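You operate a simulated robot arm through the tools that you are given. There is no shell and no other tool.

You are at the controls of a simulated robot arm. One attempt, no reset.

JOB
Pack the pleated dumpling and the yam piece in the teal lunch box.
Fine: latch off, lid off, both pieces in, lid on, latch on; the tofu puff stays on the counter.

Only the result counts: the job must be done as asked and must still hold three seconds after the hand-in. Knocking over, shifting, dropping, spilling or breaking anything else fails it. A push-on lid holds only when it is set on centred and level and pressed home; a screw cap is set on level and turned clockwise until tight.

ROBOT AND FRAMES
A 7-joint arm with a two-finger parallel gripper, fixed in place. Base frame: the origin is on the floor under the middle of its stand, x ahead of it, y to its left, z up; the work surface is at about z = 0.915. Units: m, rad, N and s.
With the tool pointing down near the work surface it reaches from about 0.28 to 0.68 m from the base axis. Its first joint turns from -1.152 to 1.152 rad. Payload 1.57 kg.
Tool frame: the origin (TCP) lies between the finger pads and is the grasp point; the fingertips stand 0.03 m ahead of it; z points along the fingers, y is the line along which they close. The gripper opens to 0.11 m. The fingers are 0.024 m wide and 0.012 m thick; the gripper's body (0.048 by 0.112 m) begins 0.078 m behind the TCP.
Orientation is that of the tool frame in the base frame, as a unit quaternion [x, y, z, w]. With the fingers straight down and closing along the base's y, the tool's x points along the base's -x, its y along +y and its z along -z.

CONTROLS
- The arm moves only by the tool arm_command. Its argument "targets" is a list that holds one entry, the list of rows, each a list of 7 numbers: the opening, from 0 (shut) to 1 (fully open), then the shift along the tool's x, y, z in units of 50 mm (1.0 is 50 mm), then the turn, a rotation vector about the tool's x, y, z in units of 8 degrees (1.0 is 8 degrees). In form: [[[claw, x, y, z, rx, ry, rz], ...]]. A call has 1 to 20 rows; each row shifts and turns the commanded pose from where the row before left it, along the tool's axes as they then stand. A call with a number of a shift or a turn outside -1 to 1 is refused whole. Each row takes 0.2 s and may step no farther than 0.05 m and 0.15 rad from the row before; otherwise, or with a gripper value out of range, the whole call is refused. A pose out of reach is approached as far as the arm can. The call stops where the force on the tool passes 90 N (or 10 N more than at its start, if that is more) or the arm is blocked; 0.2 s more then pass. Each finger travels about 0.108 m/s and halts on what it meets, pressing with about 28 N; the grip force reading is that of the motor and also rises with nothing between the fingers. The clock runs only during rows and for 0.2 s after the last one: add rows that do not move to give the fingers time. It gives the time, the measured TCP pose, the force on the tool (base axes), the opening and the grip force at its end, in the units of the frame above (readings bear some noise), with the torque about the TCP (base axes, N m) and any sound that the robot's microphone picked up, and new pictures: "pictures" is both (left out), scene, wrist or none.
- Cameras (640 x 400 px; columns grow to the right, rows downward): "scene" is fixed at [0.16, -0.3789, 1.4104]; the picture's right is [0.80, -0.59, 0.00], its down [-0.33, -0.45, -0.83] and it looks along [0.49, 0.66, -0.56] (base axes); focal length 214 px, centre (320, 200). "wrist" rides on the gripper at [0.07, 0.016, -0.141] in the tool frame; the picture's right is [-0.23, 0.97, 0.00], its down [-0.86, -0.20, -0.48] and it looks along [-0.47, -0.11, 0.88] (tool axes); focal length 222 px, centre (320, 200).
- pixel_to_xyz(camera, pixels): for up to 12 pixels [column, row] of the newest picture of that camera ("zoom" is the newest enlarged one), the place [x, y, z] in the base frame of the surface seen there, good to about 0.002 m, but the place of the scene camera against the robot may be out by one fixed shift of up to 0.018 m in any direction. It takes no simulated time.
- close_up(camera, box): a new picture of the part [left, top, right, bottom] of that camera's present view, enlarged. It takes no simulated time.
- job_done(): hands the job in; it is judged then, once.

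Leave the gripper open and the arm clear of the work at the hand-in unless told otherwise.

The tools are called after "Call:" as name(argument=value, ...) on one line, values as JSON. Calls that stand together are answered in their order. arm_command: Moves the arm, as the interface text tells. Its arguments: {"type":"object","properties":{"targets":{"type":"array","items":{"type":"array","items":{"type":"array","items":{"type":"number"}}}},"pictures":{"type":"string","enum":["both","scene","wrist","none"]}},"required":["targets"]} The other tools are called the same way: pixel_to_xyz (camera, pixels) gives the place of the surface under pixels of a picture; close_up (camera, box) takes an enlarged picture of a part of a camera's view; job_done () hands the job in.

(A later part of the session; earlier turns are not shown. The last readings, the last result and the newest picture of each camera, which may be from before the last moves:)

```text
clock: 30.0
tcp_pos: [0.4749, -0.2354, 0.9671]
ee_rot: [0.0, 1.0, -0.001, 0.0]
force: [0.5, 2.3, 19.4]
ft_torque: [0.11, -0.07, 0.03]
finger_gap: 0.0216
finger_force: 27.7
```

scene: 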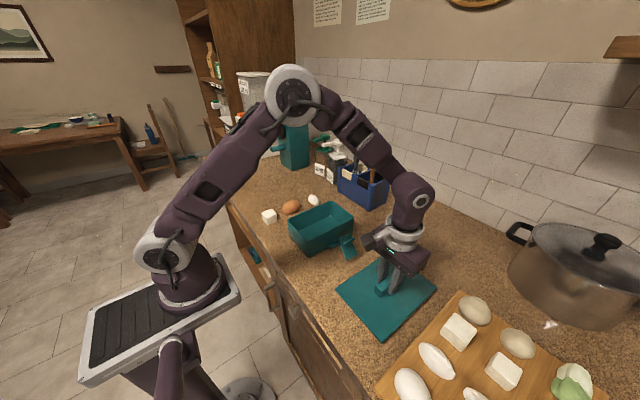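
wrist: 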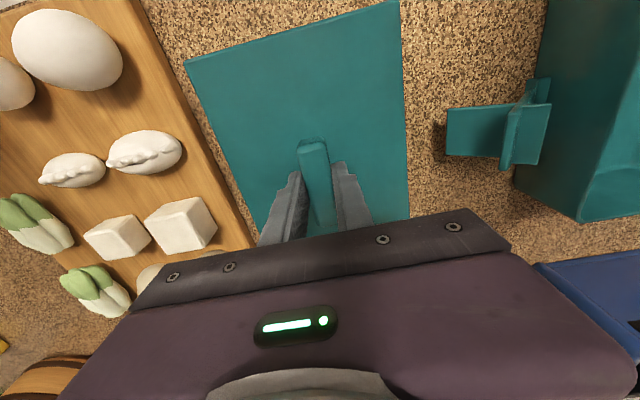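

Contact at TCP z≈0.967, so the lid is on the counter. I'll ease up half a millimetre, open, and rise.

Call:
arm_command(targets=[[[0, 0, 0, -0.01, 0, 0, 0], [0.45, 0, 0, 0, 0, 0, 0], [0.45, 0, 0, 0, 0, 0, 0], [0.45, 0, 0, 0, 0, 0, 0], [0.45, 0, 0, -0.3, 0, 0, 0], [0.45, 0, 0, -0.6, 0, 0, 0], [0.6, 0, 0, -0.9, 0, 0, 0], [0.6, 0, 0, -0.9, 0, 0, 0], [0.6, 0, 0, -0.9, 0, 0, 0], [0.6, 0, 0, 0, 0, 0, 0]]])

Call:
close_up(camera="scene", box=[250, 180, 450, 330])

```text
clock: 32.2
tcp_pos: [0.4752, -0.236, 1.1481]
ee_rot: [0.0, 1.0, -0.001, 0.0]
force: [-0.1, 0.8, -0.2]
ft_torque: [0.0, -0.01, -0.01]
finger_gap: 0.0659
finger_force: 0.1
```

scene: 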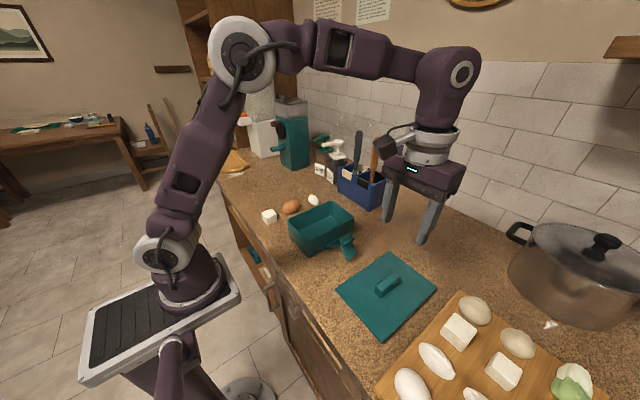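
wrist: 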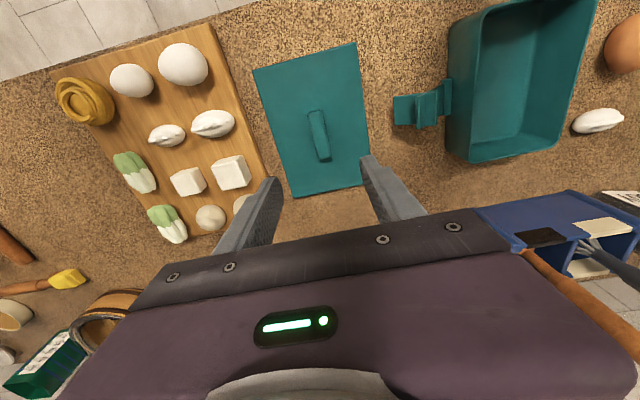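

```text
2.67 times, centred on (350, 255) of scene
```

zoom: 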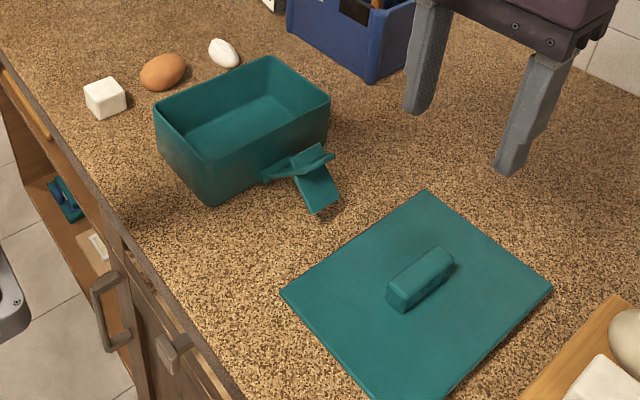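

The lid is flat on the counter and the box is open. I'll move above the loose pieces to look at the yam and dumpling closely.

Call:
arm_command(targets=[[[0.8, 0.15, 0.858, 0, 0, 0, 0], [0.8, 0.15, 0.858, 0, 0, 0, 0], [0.8, 0.15, 0.858, 0, 0, 0, 0], [0.8, 0.15, 0.858, 0, 0, 0, 0], [0.8, 0.15, 0.858, 0, 0, 0, 0], [0.8, 0.15, 0.858, 0, 0, 0, 0], [0.8, 0.15, 0.858, 0, 0, 0, 0], [0.8, 0.15, 0.858, 0, 0, 0, 0], [0.8, 0.15, 0.858, 0, 0, 0, 0], [0.8, 0, 0, 0, 0, 0, 0]]])

Call:
close_up(camera="wrist", box=[280, 40, 480, 230])

```text
clock: 34.4
tcp_pos: [0.409, 0.1521, 1.1495]
ee_rot: [0.0, 1.0, -0.001, 0.0]
force: [0.1, -0.1, 0.2]
ft_torque: [-0.04, -0.01, 0.02]
finger_gap: 0.0881
finger_force: 0.1
```

scene: 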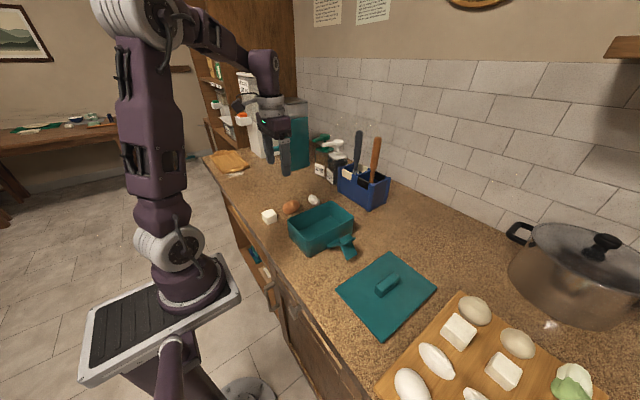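
wrist: 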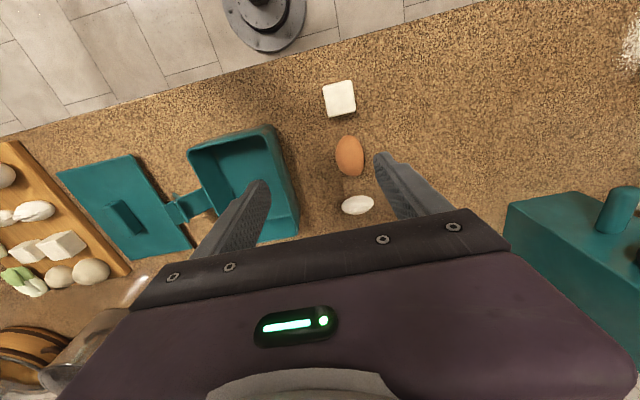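

```text
2.11 times, centred on (380, 135) of wrist
```

zoom: 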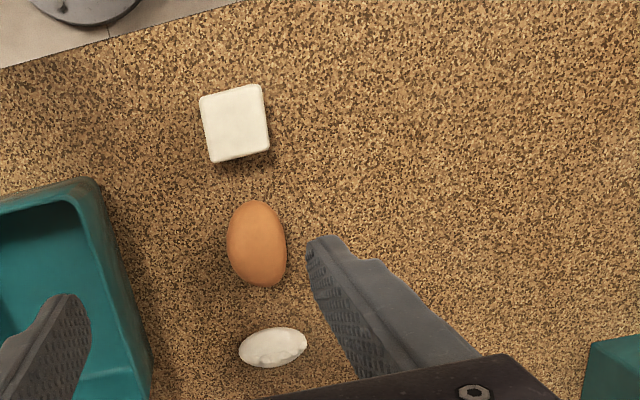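

The yam is at zoom (256,243), the dumpling at (272,347), and the tofu at (236,123). I'll measure their edges and the box rim.

Call:
pixel_to_xyz(camera="zoom", pixels=[[256, 243], [230, 243], [284, 245], [251, 204], [261, 283], [250, 225], [272, 347], [242, 352], [304, 341], [272, 330], [274, 364], [236, 123]])

Call:
pixel_to_xyz(camera="wrist", pixels=[[190, 152], [268, 130], [274, 128], [298, 225], [296, 236], [230, 165], [250, 200], [285, 180], [271, 150], [262, 165], [205, 160], [240, 148]])

Call:
close_up(camera="scene", box=[255, 180, 365, 265])

```text
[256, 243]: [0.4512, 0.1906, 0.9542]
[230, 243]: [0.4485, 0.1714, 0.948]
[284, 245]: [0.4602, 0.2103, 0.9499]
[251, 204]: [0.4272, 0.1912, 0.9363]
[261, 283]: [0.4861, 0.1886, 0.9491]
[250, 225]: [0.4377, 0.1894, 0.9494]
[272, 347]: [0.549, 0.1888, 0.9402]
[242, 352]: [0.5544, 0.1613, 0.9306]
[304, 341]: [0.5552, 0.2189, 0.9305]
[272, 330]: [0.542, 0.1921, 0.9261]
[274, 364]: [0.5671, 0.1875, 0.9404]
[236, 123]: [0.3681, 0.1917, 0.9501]
```

```text
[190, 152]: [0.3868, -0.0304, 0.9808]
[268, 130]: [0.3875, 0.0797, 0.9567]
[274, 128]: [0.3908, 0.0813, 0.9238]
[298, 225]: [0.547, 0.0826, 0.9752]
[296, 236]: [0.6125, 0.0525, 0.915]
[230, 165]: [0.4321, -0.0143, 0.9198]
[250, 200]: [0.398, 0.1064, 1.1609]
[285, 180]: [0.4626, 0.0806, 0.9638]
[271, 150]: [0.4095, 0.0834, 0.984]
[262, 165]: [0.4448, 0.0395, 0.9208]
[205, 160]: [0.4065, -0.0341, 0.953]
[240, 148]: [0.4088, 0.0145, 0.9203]
```

```text
4.71 times, centred on (310, 222) of scene
```

zoom: 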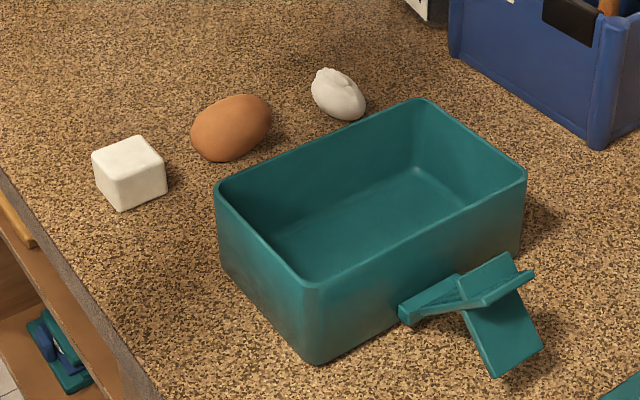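

Yam: centre about (0.457, 0.191), about 0.04 m wide in y, 0.04 m tall, with its long axis along x. Dumpling: centre about (0.553, 0.190), with its long axis along y. The box floor is at z≈0.920 and the rim at ≈0.985. I'll come down above the yam for a finer look before gripping.

Call:
arm_command(targets=[[[0.8, -0.32, 0.26, 0.5, 0, 0, 0], [0.8, -0.32, 0.26, 0.5, 0, 0, 0], [0.8, -0.32, 0.26, 0.5, 0, 0, 0], [0.8, 0, 0, 0.4, 0, 0, 0], [0.8, 0, 0, 0, 0, 0, 0]]])

Call:
close_up(camera="wrist", box=[230, 60, 430, 230])

```text
clock: 35.6
tcp_pos: [0.4558, 0.1904, 1.053]
ee_rot: [0.0, 1.0, 0.0, 0.0]
force: [-0.3, 0.4, 0.9]
ft_torque: [0.0, -0.02, 0.02]
finger_gap: 0.0879
finger_force: 0.0
```

scene: 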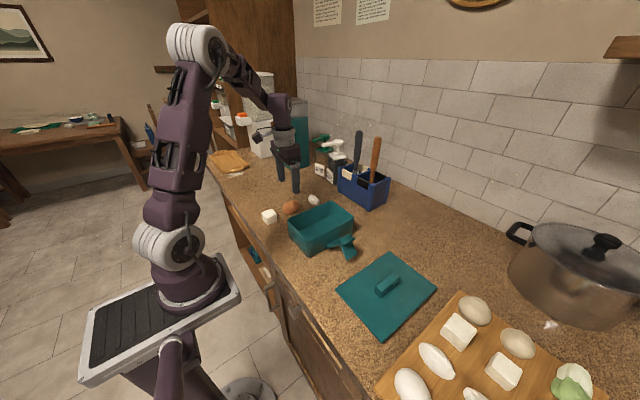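
wrist: 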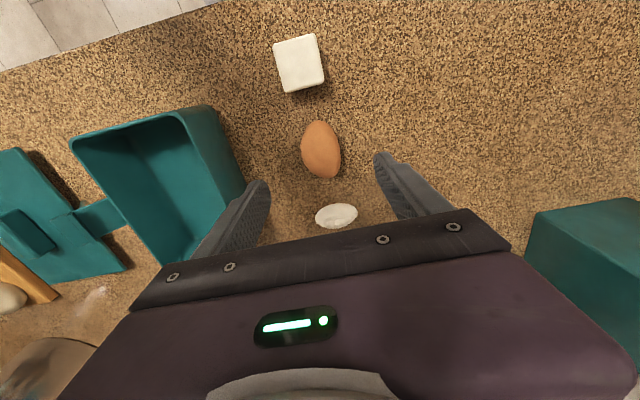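

```text
2.35 times, centred on (330, 145) of wrist
```

zoom: 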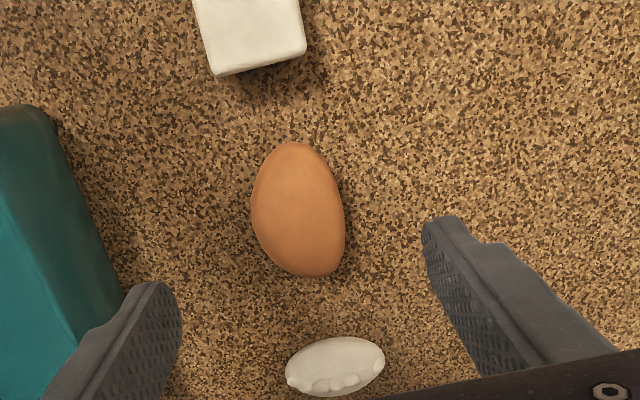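

Call:
pixel_to_xyz(camera="zoom", pixels=[[298, 210], [256, 205], [341, 215], [293, 147], [312, 272], [280, 180], [310, 240], [335, 365], [290, 378], [380, 355], [335, 342], [335, 388]])

```text
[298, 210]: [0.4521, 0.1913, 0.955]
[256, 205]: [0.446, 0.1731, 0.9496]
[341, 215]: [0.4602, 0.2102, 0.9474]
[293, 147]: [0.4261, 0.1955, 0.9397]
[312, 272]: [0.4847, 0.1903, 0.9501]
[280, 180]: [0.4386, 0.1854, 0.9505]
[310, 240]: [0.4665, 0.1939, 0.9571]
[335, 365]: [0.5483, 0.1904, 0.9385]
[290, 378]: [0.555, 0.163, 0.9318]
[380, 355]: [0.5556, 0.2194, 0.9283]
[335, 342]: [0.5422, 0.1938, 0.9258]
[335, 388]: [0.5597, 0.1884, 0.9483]
```

The yam's middle is about (0.459, 0.1917). I'll descend to TCP z≈0.950 (tips 5 mm over the counter) and close.

Call:
arm_command(targets=[[[0.7, -0.06, 0.026, 0.6, 0, 0, 0], [0.7, 0, 0, 0.6, 0, 0, 0], [0.7, 0, 0, 0.5, 0, 0, 0], [0.7, 0, 0, 0.36, 0, 0, 0], [0.7, 0, 0, 0, 0, 0, 0], [0.3, 0, 0, 0, 0, 0, 0], [0.1, 0, 0, 0, 0, 0, 0], [0, 0, 0, 0, 0, 0, 0], [0, 0, 0, 0, 0, 0, 0]]])

Call:
close_up(camera="wrist", box=[230, 80, 430, 230])

Call:
close_up(camera="scene", box=[255, 180, 365, 265])

```text
clock: 37.6
tcp_pos: [0.4576, 0.192, 0.9491]
ee_rot: [0.0, 1.0, 0.001, 0.001]
force: [0.8, 0.4, -0.7]
ft_torque: [-0.01, -0.04, 0.02]
finger_gap: 0.0447
finger_force: 27.7
```

scene: 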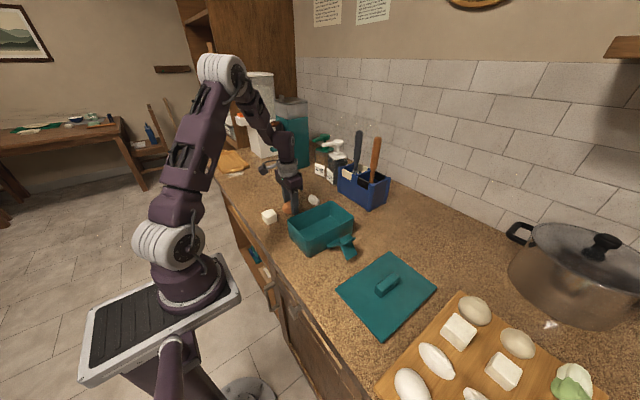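
wrist: 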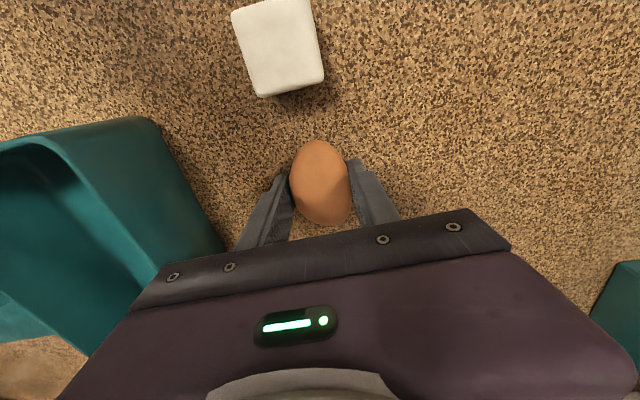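

```text
2.67 times, centred on (330, 155) of wrist
```

zoom: 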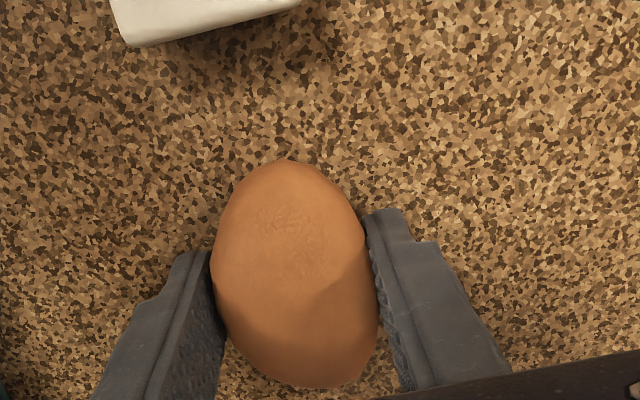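

```text
4.71 times, centred on (310, 222) of scene
```

zoom: 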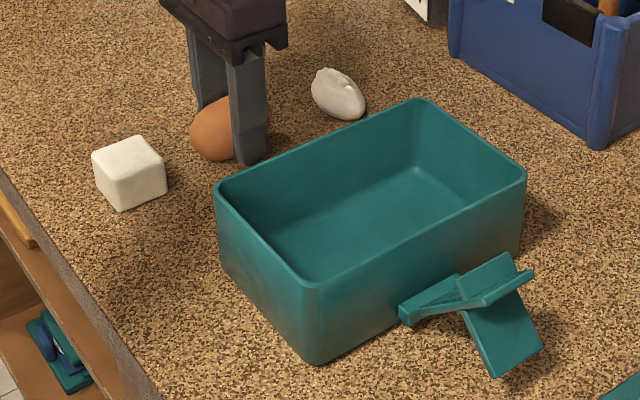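

The fingers hold the yam with a 45 mm gap. I'll lift gently to z≈1.05 and check.

Call:
arm_command(targets=[[[0, 0, 0, -0.15, 0, 0, 0], [0, 0, 0, -0.3, 0, 0, 0], [0, 0, 0, -0.5, 0, 0, 0], [0, 0, 0, -0.6, 0, 0, 0], [0, 0, 0, -0.5, 0, 0, 0], [0, 0, 0, 0, 0, 0, 0]]])

Call:
close_up(camera="wrist", box=[230, 80, 430, 230])

Call:
close_up(camera="scene", box=[255, 150, 365, 265])

```text
clock: 39.0
tcp_pos: [0.458, 0.1897, 1.0518]
ee_rot: [0.0, 1.0, 0.0, 0.001]
force: [0.6, -0.9, -0.2]
ft_torque: [-0.01, 0.03, 0.02]
finger_gap: 0.0448
finger_force: 27.5
```

scene: 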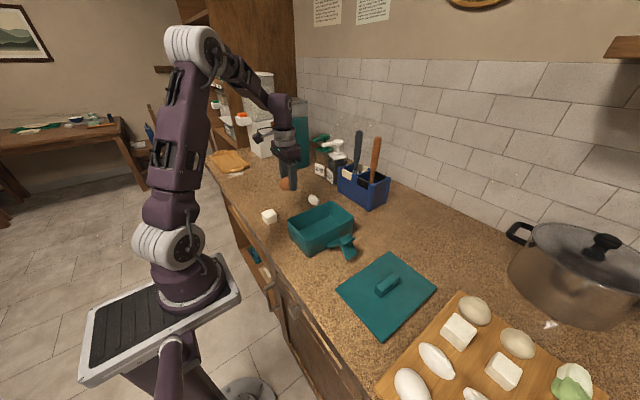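
wrist: 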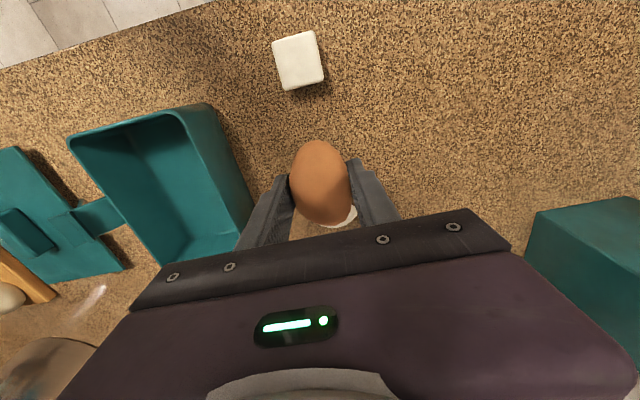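

```text
2.67 times, centred on (330, 155) of wrist
```

zoom: 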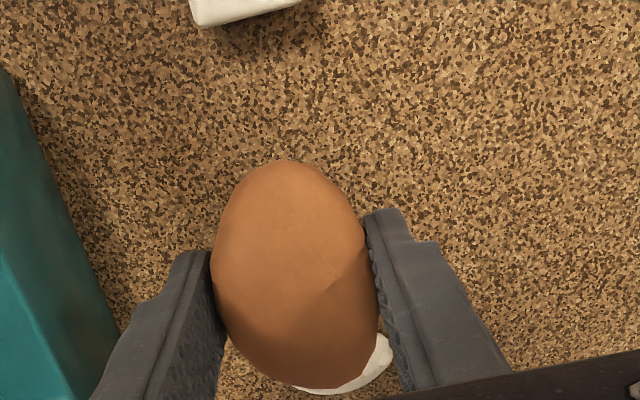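

```text
3.48 times, centred on (310, 208) of scene
```

zoom: 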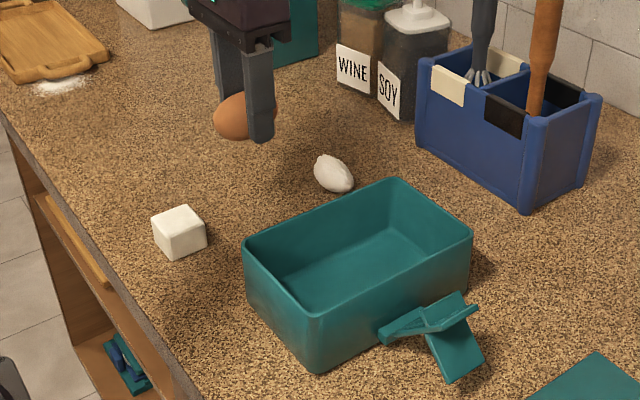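

The yam is held firmly. I'll carry it over the near end of the box at about (0.43, 0.0235), staying above the rim.

Call:
arm_command(targets=[[[0, 0, 0, -0.2, 0, 0, 0], [0, 0.06, -0.4, 0, 0, 0, 0], [0, 0.12, -0.7, 0, 0, 0, 0], [0, 0.14, -0.7, 0, 0, 0, 0], [0, 0.14, -0.7, 0, 0, 0, 0], [0, 0.1, -0.55, 0, 0, 0, 0], [0, 0, -0.27, 0, 0, 0, 0], [0, 0, 0, 0, 0, 0, 0]]])

Call:
close_up(camera="wrist", box=[160, 40, 460, 240])

```text
clock: 40.8
tcp_pos: [0.4298, 0.025, 1.0631]
ee_rot: [0.0, 1.0, 0.0, -0.001]
force: [0.1, -0.3, -1.0]
ft_torque: [-0.03, 0.0, -0.05]
finger_gap: 0.0447
finger_force: 28.1
```

scene: 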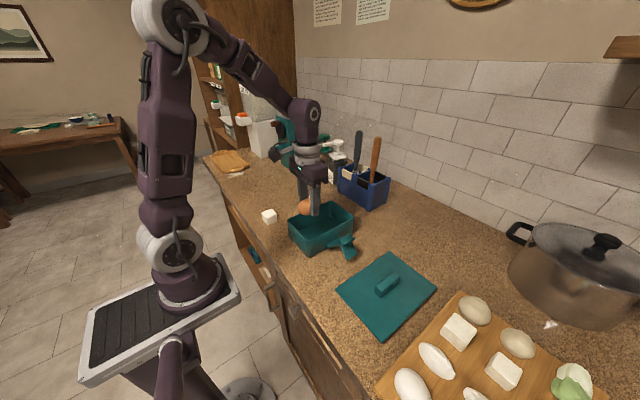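
wrist: 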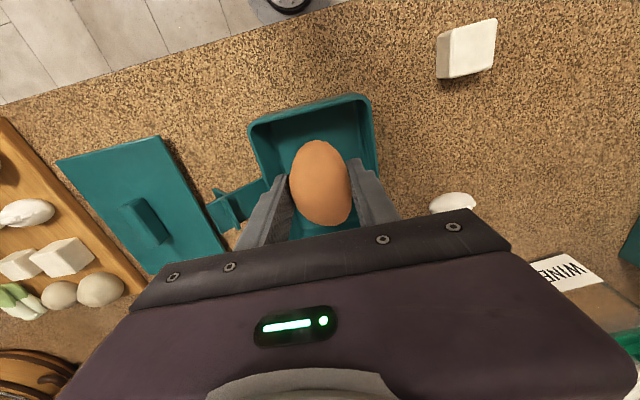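

```text
2.00 times, centred on (310, 140) of wrist
```

zoom: 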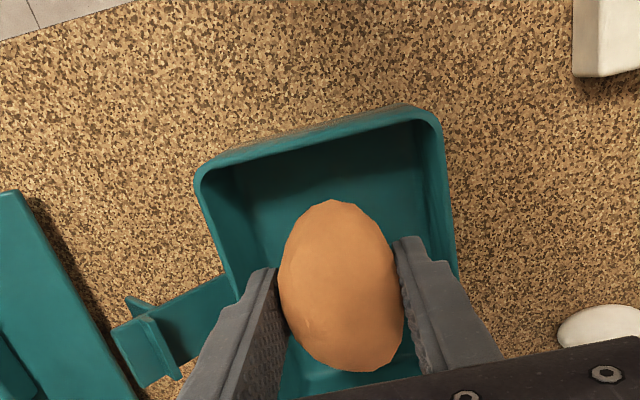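

Call:
pixel_to_xyz(camera="zoom", pixels=[[198, 172], [210, 168], [225, 166], [420, 112], [425, 122], [437, 118], [310, 135], [312, 146], [440, 190], [450, 200], [345, 215], [207, 210]])

```text
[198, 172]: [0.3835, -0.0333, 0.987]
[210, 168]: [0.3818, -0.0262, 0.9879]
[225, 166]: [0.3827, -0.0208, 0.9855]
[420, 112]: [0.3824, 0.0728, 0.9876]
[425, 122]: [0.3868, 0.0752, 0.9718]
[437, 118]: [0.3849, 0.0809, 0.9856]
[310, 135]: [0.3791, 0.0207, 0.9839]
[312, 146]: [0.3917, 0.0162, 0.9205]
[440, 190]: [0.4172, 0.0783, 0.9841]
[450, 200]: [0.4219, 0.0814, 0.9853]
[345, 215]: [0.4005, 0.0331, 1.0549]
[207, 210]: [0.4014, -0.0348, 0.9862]
```

The box rim's inner edge is at x≈0.385 and z≈0.986, so there's room for the yam here. I'll lower into the box to TCP z≈0.955, open gently, and rise.

Call:
arm_command(targets=[[[0, 0, 0, 0.5, 0, 0, 0], [0, 0, 0, 0.6, 0, 0, 0], [0, 0, 0, 0.56, 0, 0, 0], [0, 0, 0, 0.3, 0, 0, 0], [0, 0, 0, 0.16, 0, 0, 0], [0, 0, 0, 0.03, 0, 0, 0], [0, 0, 0, 0, 0, 0, 0]]])

Call:
close_up(camera="wrist", box=[160, 40, 460, 240])

Call:
close_up(camera="scene", box=[255, 170, 385, 275])

```text
clock: 42.4
tcp_pos: [0.4311, 0.0251, 0.9546]
ee_rot: [0.001, 1.0, 0.0, 0.0]
force: [-1.4, -0.3, 2.2]
ft_torque: [0.03, -0.01, 0.01]
finger_gap: 0.0446
finger_force: 28.0
```

scene: 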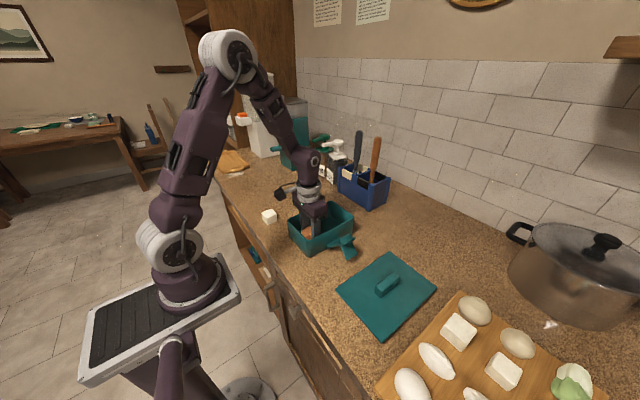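
wrist: 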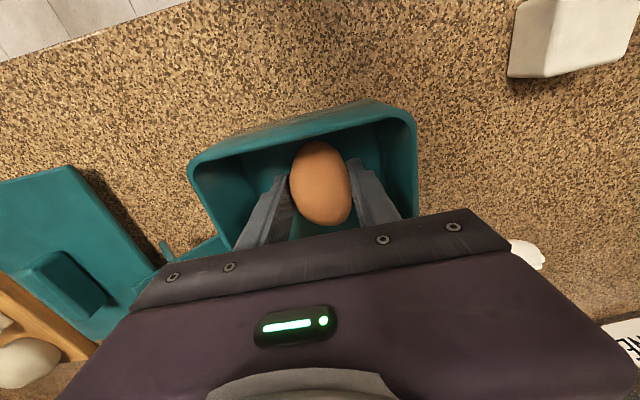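

```text
2.00 times, centred on (310, 140) of wrist
```

zoom: 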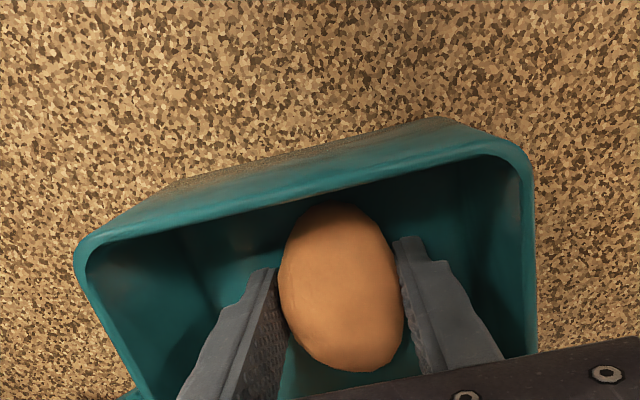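

```text
3.81 times, centred on (320, 222) of scene
```

zoom: 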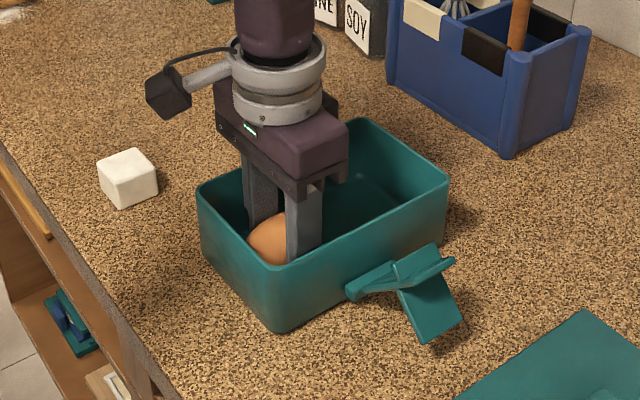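

The yam is resting on the box floor (about 2 N contact). I'll open slowly and rise.

Call:
arm_command(targets=[[[0.45, 0, 0, 0, 0, 0, 0], [0.5, 0, 0, 0, 0, 0, 0], [0.58, 0, 0, 0, 0, 0, 0], [0.58, 0, 0, 0, 0, 0, 0], [0.58, 0, 0, -0.3, 0, 0, 0], [0.58, 0, 0, -0.7, 0, 0, 0], [0.58, 0, 0, -0.8, 0, 0, 0], [0.58, 0, 0, -0.8, 0, 0, 0], [0.58, 0, 0, 0, 0, 0, 0]]])

Call:
close_up(camera="wrist", box=[160, 40, 460, 240])

Call:
close_up(camera="scene", box=[255, 170, 385, 275])

```text
clock: 44.4
tcp_pos: [0.4307, 0.0253, 1.0849]
ee_rot: [0.0, 1.0, 0.0, 0.0]
force: [0.4, -0.6, 0.2]
ft_torque: [0.0, -0.01, -0.01]
finger_gap: 0.0639
finger_force: 0.1
```

scene: 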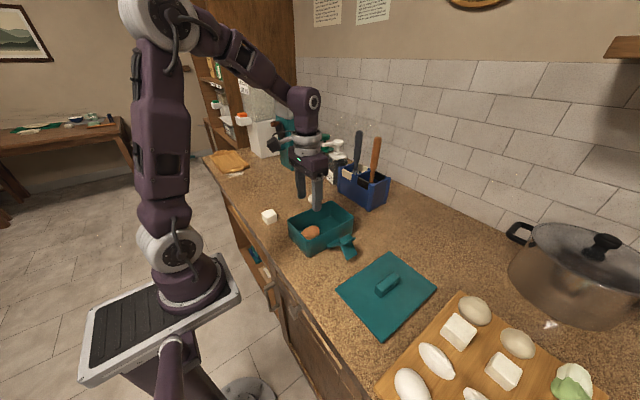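
wrist: 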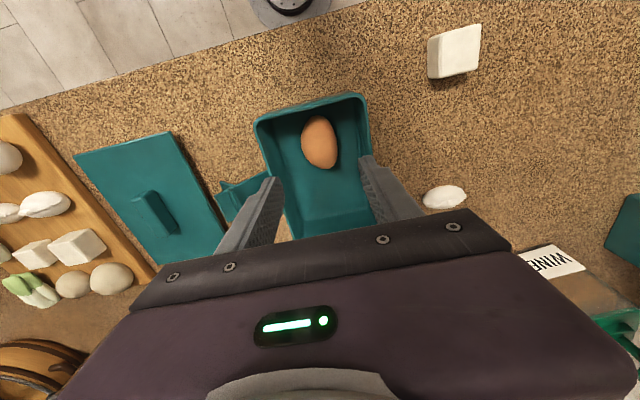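

```text
2.00 times, centred on (310, 140) of wrist
```

zoom: 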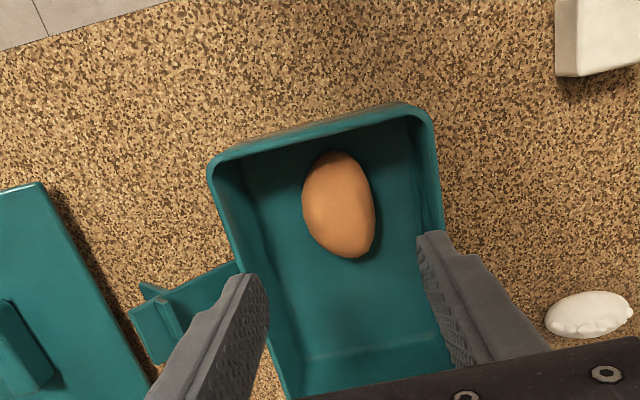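

```text
3.81 times, centred on (320, 222) of scene
```

zoom: 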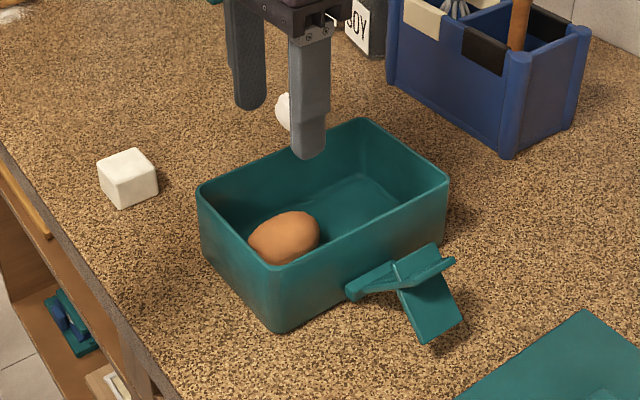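

The yam sits in the near part of the box. Before going to the dumpling I'll check clearances to the blue caddy and the bottles behind it.

Call:
pixel_to_xyz(camera="scene", pixels=[[338, 172], [368, 185], [389, 182], [339, 186], [357, 135], [376, 142], [318, 165], [331, 178], [318, 140], [337, 145], [372, 206], [313, 200]])

Call:
close_up(camera="scene", box=[270, 120, 400, 220])

```text
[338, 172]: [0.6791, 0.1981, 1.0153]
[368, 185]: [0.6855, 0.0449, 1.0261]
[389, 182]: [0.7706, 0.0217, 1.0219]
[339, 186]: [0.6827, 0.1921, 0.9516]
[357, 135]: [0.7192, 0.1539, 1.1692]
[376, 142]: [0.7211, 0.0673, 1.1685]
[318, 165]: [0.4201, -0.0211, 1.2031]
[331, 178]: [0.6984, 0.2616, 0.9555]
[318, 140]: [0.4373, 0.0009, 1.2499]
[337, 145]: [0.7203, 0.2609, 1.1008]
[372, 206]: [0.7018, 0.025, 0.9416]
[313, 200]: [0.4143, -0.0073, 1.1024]
```

```text
4.00 times, centred on (335, 170) of scene
```

zoom: 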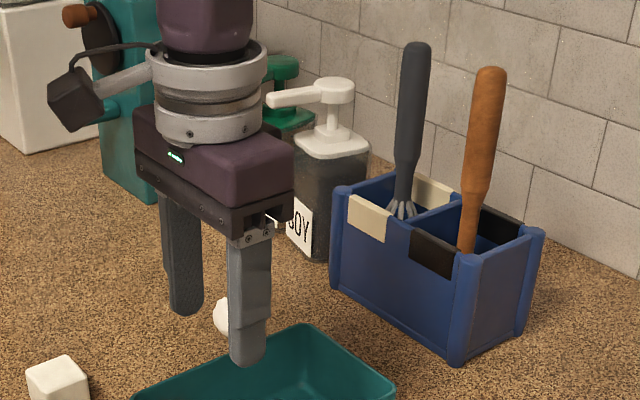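

The caddy and bottles start at x≈0.68, well clear of the dumpling at x≈0.553. I'll move over the dumpling and turn the tool by 90° so the fingers close along x, across its short side.

Call:
arm_command(targets=[[[0.7, -0.488, 0.66, -0.06, 0, 0, 0], [0.7, -0.488, 0.66, -0.06, 0, 0, 0], [0.7, -0.488, 0.66, -0.06, 0, 0, 0], [0.7, -0.488, 0.66, -0.06, 0, 0, 0], [0.7, -0.488, 0.66, -0.06, 0, 0, 0], [0.7, 0, 0, 0, 0, 0, -1], [0.7, 0, 0, 0, 0, 0, -1], [0.7, 0, 0, 0, 0, 0, -1], [0.7, 0, 0, 0, 0, 0, -1], [0.7, 0, 0, 0, 0, 0, -1], [0.7, 0, 0, 0, 0, 0, -1], [0.7, 0, 0, 0, 0, 0, -1], [0.7, 0, 0, 0, 0, 0, -1], [0.7, 0, 0, 0, 0, 0, -1], [0.7, 0, 0, 0, 0, 0, -1], [0.7, 0, 0, 0, 0, 0, -1], [0.7, 0, 0, 0, 0, 0, -0.25], [0.7, 0, 0, 0, 0, 0, 0]]])

Call:
close_up(camera="wrist", box=[230, 80, 430, 230])

```text
clock: 48.2
tcp_pos: [0.5521, 0.1904, 1.0988]
ee_rot: [0.708, -0.706, -0.001, 0.0]
force: [0.3, 0.4, 0.1]
ft_torque: [0.01, -0.01, 0.0]
finger_gap: 0.0769
finger_force: 0.1
```

scene: 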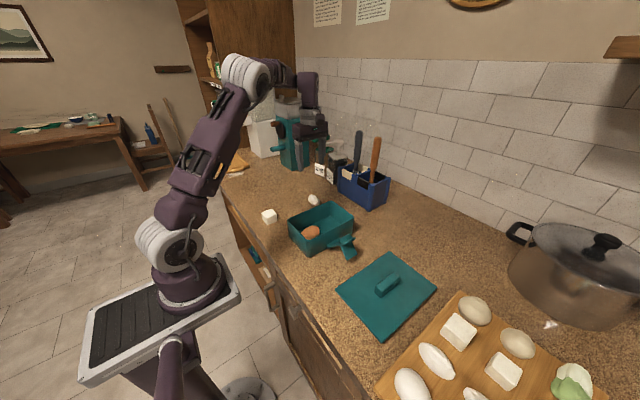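
wrist: 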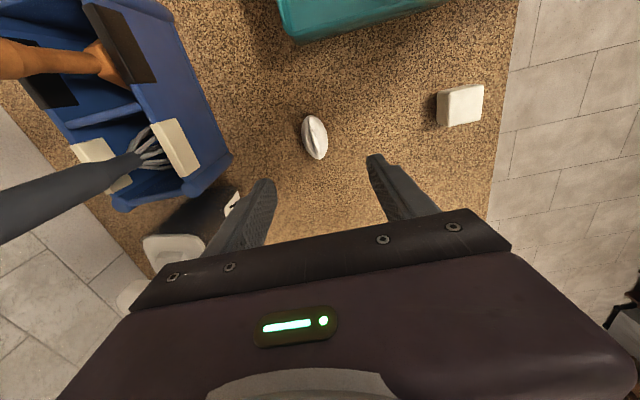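

```text
2.67 times, centred on (330, 155) of wrist
```

zoom: 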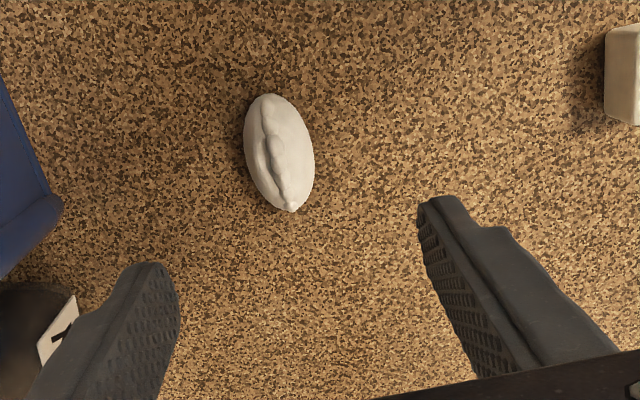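

Call:
pixel_to_xyz(camera="zoom", pixels=[[280, 152], [248, 140], [312, 165], [268, 97], [290, 207], [262, 150], [298, 155], [250, 165], [308, 135], [275, 140], [270, 125], [285, 185]])

```text
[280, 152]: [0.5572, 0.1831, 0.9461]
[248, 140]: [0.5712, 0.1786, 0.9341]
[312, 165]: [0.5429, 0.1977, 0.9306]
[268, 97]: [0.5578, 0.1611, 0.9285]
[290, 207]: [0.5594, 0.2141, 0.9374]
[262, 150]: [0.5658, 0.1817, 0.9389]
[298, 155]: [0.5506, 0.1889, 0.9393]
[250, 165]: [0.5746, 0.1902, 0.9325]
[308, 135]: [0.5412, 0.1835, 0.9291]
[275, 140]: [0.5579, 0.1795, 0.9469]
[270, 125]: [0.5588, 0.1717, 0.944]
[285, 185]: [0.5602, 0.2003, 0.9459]
```

Dumpling: centre about (0.557, 0.189), about 33 mm wide, with its crest at z≈0.947. I'll centre on it, descend to TCP z≈0.948, and close.

Call:
arm_command(targets=[[[0.7, 0.03, -0.1, 0.5, 0, 0, 0], [0.7, 0, 0, 0.7, 0, 0, 0], [0.7, 0, 0, 0.7, 0, 0, 0], [0.7, 0, 0, 0.6, 0, 0, 0], [0.7, 0, 0, 0.5, 0, 0, 0], [0.7, 0, 0, 0, 0, 0, 0]]])

Call:
close_up(camera="wrist", box=[230, 80, 430, 230])

```text
clock: 49.6
tcp_pos: [0.5589, 0.1883, 0.9484]
ee_rot: [0.707, -0.707, 0.0, 0.0]
force: [0.0, 0.3, 0.2]
ft_torque: [0.02, 0.04, -0.03]
finger_gap: 0.077
finger_force: 0.0
```

scene: 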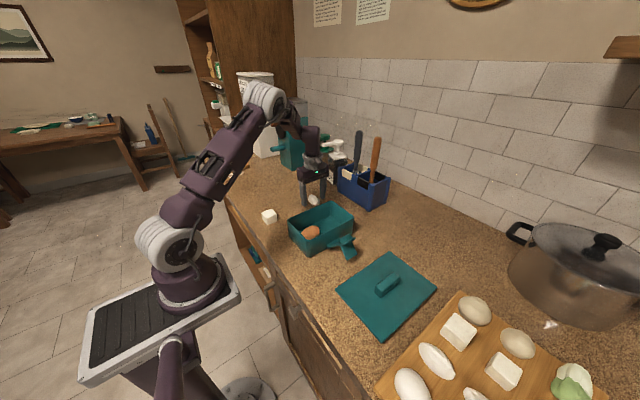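
wrist: 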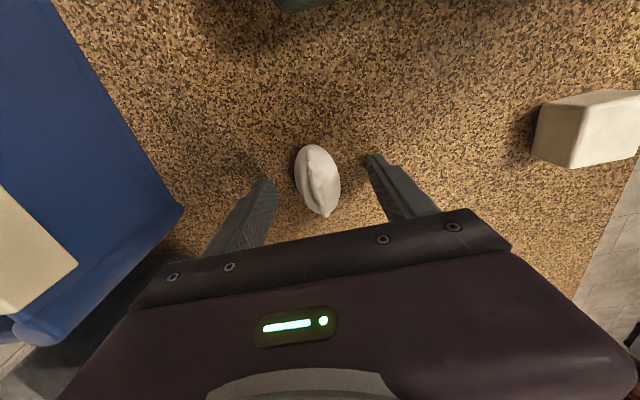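

```text
2.67 times, centred on (330, 155) of wrist
```

zoom: 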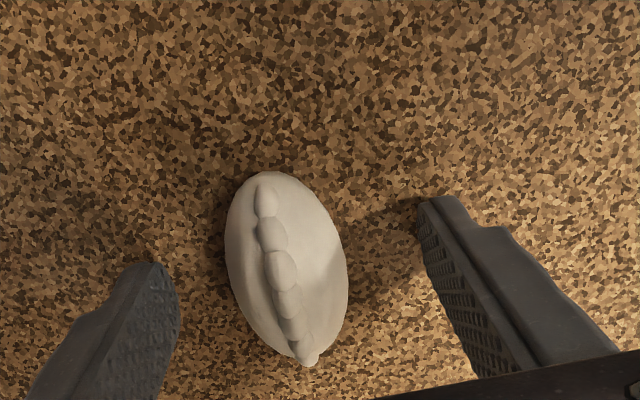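

Call:
pixel_to_xyz(camera="zoom", pixels=[[288, 268], [230, 245], [344, 290], [262, 176], [310, 360], [160, 270], [425, 215]])

```text
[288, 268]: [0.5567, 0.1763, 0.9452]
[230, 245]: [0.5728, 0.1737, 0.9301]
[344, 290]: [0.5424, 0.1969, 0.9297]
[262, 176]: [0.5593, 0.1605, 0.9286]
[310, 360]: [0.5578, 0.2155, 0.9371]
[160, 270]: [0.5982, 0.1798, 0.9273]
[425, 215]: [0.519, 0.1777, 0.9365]
```

The dumpling is centred between the pads. Closing now, then a gentle lift.

Call:
arm_command(targets=[[[0.4, 0, 0, 0, 0, 0, 0], [0.2, 0, 0, 0, 0, 0, 0], [0, 0, 0, 0, 0, 0, 0], [0, 0, 0, 0, 0, 0, 0], [0, 0, 0, 0, 0, 0, 0]]])

Call:
close_up(camera="wrist", box=[230, 80, 430, 230])

```text
clock: 50.8
tcp_pos: [0.5585, 0.1881, 0.948]
ee_rot: [-0.707, 0.707, 0.001, 0.0]
force: [0.3, -0.9, 0.3]
ft_torque: [0.0, 0.04, 0.02]
finger_gap: 0.0338
finger_force: 28.3
```

scene: 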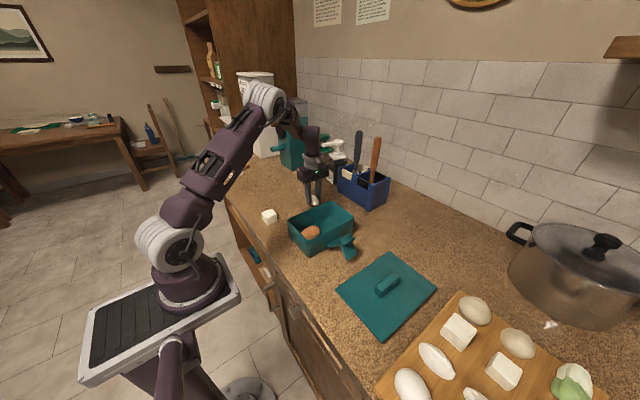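
wrist: 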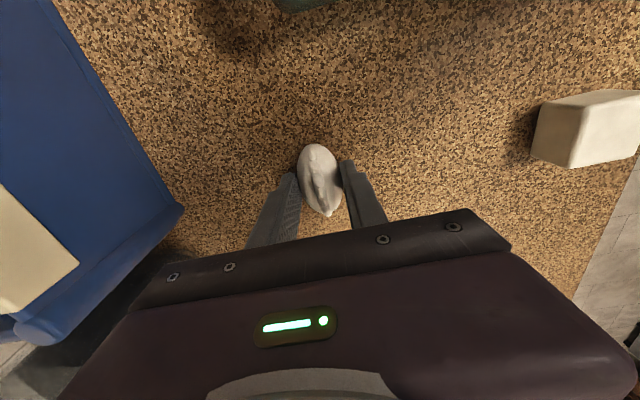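

```text
2.67 times, centred on (330, 155) of wrist
```

zoom: 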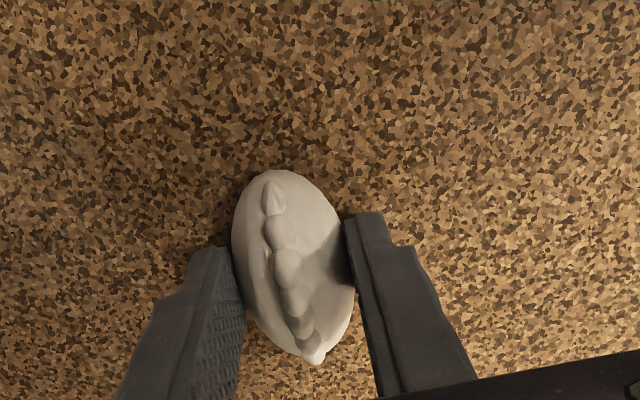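

I have the dumpling with a 34 mm gap. I'll lift it to z≈1.07.

Call:
arm_command(targets=[[[0, 0, 0, -0.1, 0, 0, 0], [0, 0, 0, -0.3, 0, 0, 0], [0, 0, 0, -0.6, 0, 0, 0], [0, 0, 0, -0.8, 0, 0, 0], [0, 0, 0, -0.7, 0, 0, 0], [0, 0, 0, 0, 0, 0, 0]]])

Call:
close_up(camera="wrist", box=[230, 80, 430, 230])

```text
clock: 52.2
tcp_pos: [0.5582, 0.1896, 1.076]
ee_rot: [0.707, -0.707, 0.0, 0.0]
force: [-0.6, 0.3, -0.6]
ft_torque: [0.0, 0.02, 0.0]
finger_gap: 0.0343
finger_force: 27.4
```

scene: 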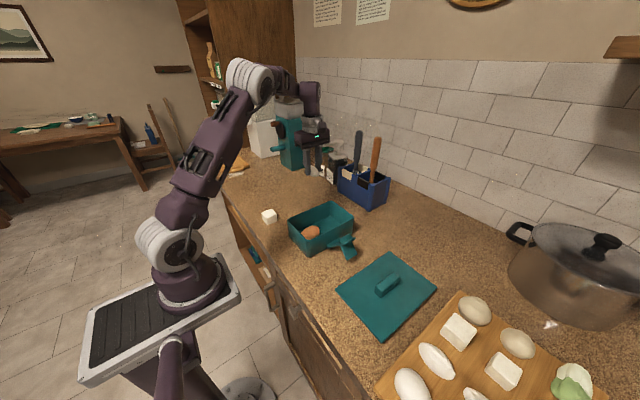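
wrist: 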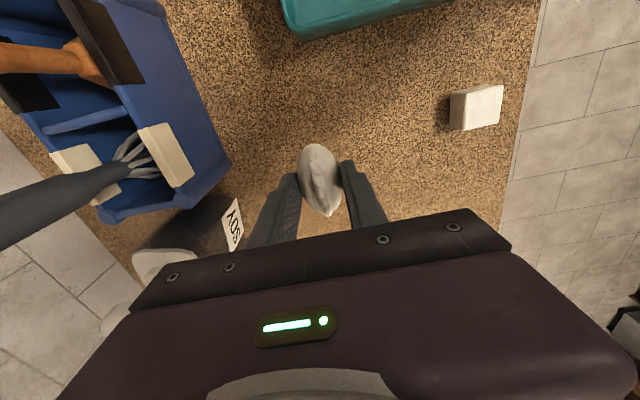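

```text
2.67 times, centred on (330, 155) of wrist
```

zoom: 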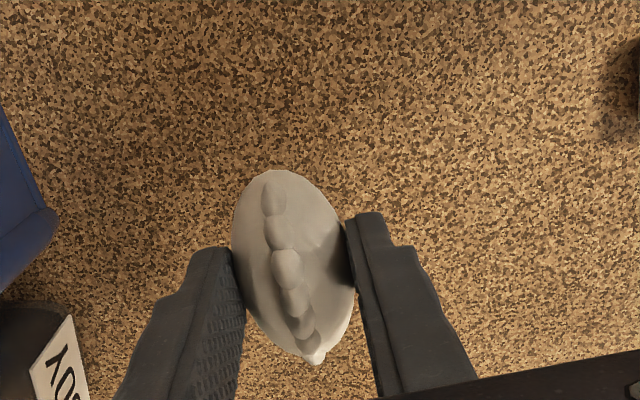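

The hold is steady. I'll turn back 90° and carry it over the far part of the box at about (0.508, 0.0245).

Call:
arm_command(targets=[[[0, 0, 0, 0, 0, 0, 1], [0, 0, 0, 0, 0, 0, 1], [0, 0, 0, 0, 0, 0, 1], [0, 0, 0, 0, 0, 0, 1], [0, 0, 0, 0, 0, 0, 1], [0, 0, 0, 0, 0, 0, 1], [0, 0, 0, 0, 0, 0, 1], [0, 0, 0, 0, 0, 0, 1], [0, 0, 0, 0, 0, 0, 1], [0, 0, 0, 0, 0, 0, 1], [0, 0, 0, 0, 0, 0, 1], [0, 0, 0, 0, 0, 0, 0.25], [0, 0.1, -0.3, 0, 0, 0, 0], [0, 0.2, -0.66, 0, 0, 0, 0], [0, 0.2, -0.66, 0, 0, 0, 0], [0, 0.2, -0.66, 0, 0, 0, 0], [0, 0.2, -0.66, 0, 0, 0, 0], [0, 0.1, -0.36, 0, 0, 0, 0], [0, 0, 0, 0, 0, 0, 0]]])

Call:
close_up(camera="wrist", box=[200, 40, 460, 230])

Call:
close_up(camera="scene", box=[255, 170, 385, 275])

```text
clock: 56.2
tcp_pos: [0.5066, 0.0234, 1.0743]
ee_rot: [-0.001, 1.0, 0.0, 0.0]
force: [0.4, -0.1, -0.8]
ft_torque: [0.0, 0.06, 0.01]
finger_gap: 0.0338
finger_force: 28.4
```

scene: 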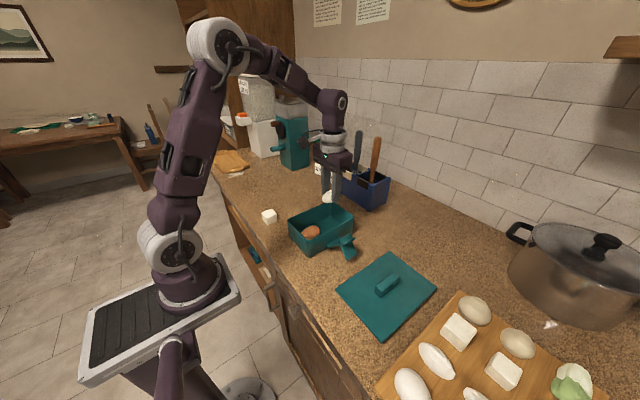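
wrist: 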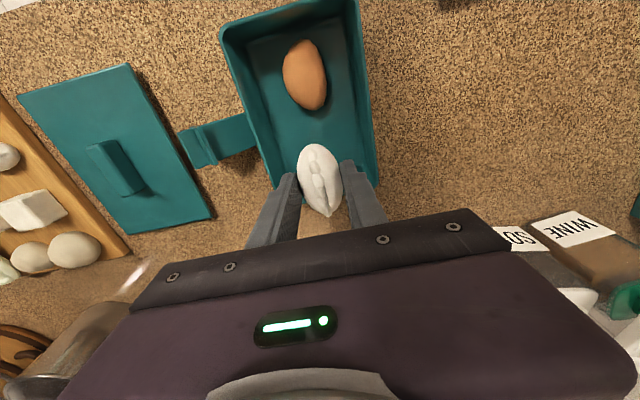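

```text
2.11 times, centred on (330, 135) of wrist
```

zoom: 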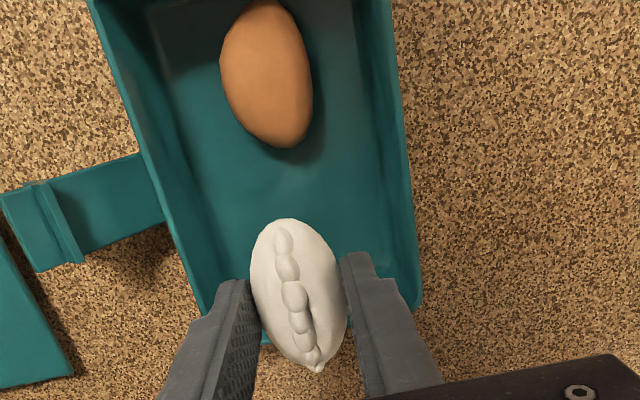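

```text
3.81 times, centred on (320, 222) of scene
```

zoom: 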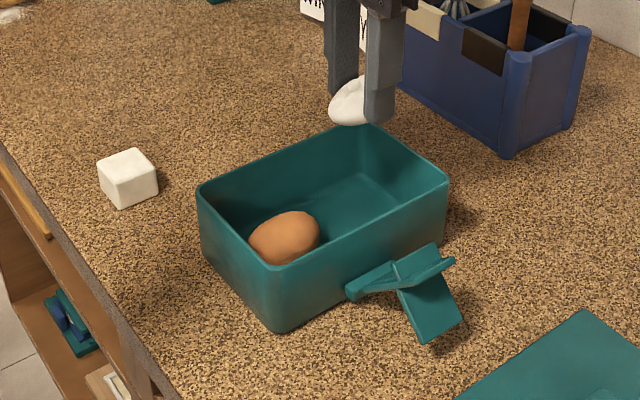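

Call:
pixel_to_xyz(camera="zoom", pixels=[[265, 70], [280, 145], [258, 5], [222, 65], [311, 85], [285, 222], [318, 368], [418, 290], [205, 300], [412, 250], [330, 200], [350, 345]])

```text
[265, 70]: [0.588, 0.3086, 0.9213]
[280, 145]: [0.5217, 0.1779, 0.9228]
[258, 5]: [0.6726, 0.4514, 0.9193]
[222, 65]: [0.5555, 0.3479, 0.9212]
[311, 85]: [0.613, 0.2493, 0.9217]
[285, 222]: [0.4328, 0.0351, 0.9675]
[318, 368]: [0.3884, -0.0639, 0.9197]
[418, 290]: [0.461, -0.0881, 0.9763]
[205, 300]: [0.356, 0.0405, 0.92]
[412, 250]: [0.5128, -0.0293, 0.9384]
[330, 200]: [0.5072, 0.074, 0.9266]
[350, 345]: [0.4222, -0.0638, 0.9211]
```

Those used the newer scene zoom, so I'll measure directly in the wrist picture instead.

Call:
pixel_to_xyz(camera="wrist", pixels=[[303, 75], [300, 43], [311, 108], [285, 71], [325, 80], [313, 147], [328, 212], [376, 177], [374, 150], [268, 165], [320, 135], [345, 200]])

```text
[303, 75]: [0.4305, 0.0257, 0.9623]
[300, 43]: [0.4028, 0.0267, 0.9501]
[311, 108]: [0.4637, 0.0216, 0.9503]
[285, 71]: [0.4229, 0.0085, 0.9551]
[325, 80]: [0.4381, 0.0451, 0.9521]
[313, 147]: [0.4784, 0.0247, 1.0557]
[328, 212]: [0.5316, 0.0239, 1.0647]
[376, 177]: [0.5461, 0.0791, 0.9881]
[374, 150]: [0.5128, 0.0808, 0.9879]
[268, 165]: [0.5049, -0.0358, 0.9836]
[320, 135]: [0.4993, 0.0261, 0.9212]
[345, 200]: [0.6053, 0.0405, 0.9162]
```

The yam spans x 0.400–0.466 and the dumpling x 0.478–0.534, so there's room with a 3 mm shift in +x. I'll lower into the box to z≈0.955.

Call:
arm_command(targets=[[[0, -0.07, 0, 0.4, 0, 0, 0], [0, 0, 0, 0.7, 0, 0, 0], [0, 0, 0, 0.6, 0, 0, 0], [0, 0, 0, 0.4, 0, 0, 0], [0, 0, 0, 0.2, 0, 0, 0], [0, 0, 0, 0.07, 0, 0, 0], [0, 0, 0, 0, 0, 0, 0]]])

Call:
close_up(camera="wrist", box=[200, 40, 460, 230])

```text
clock: 57.8
tcp_pos: [0.5112, 0.0229, 0.9553]
ee_rot: [0.0, 1.0, -0.001, 0.0]
force: [0.6, 0.7, -0.4]
ft_torque: [0.02, 0.04, -0.02]
finger_gap: 0.0337
finger_force: 28.0
```

scene: 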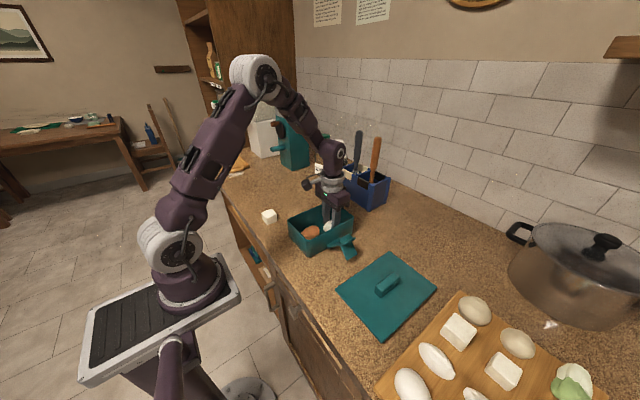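
wrist: 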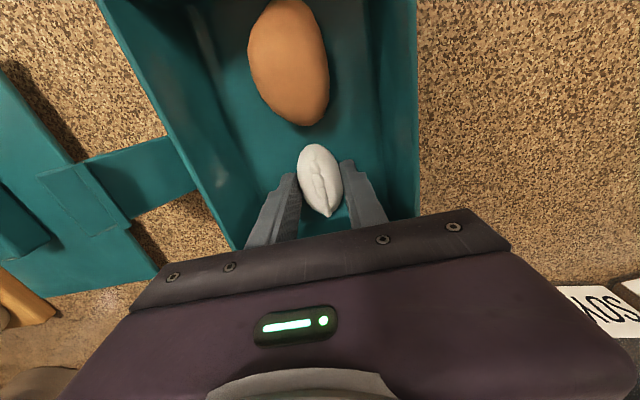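

```text
2.11 times, centred on (330, 135) of wrist
```

zoom: 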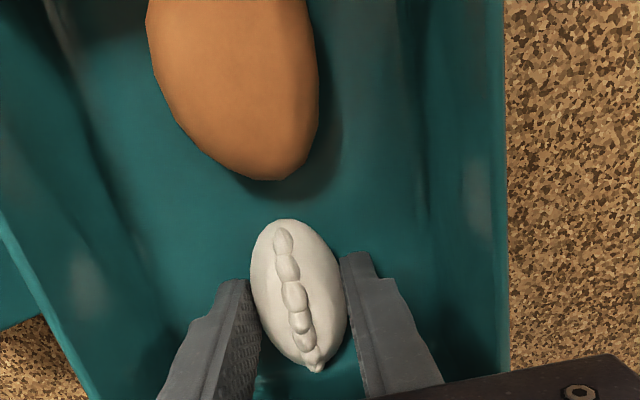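

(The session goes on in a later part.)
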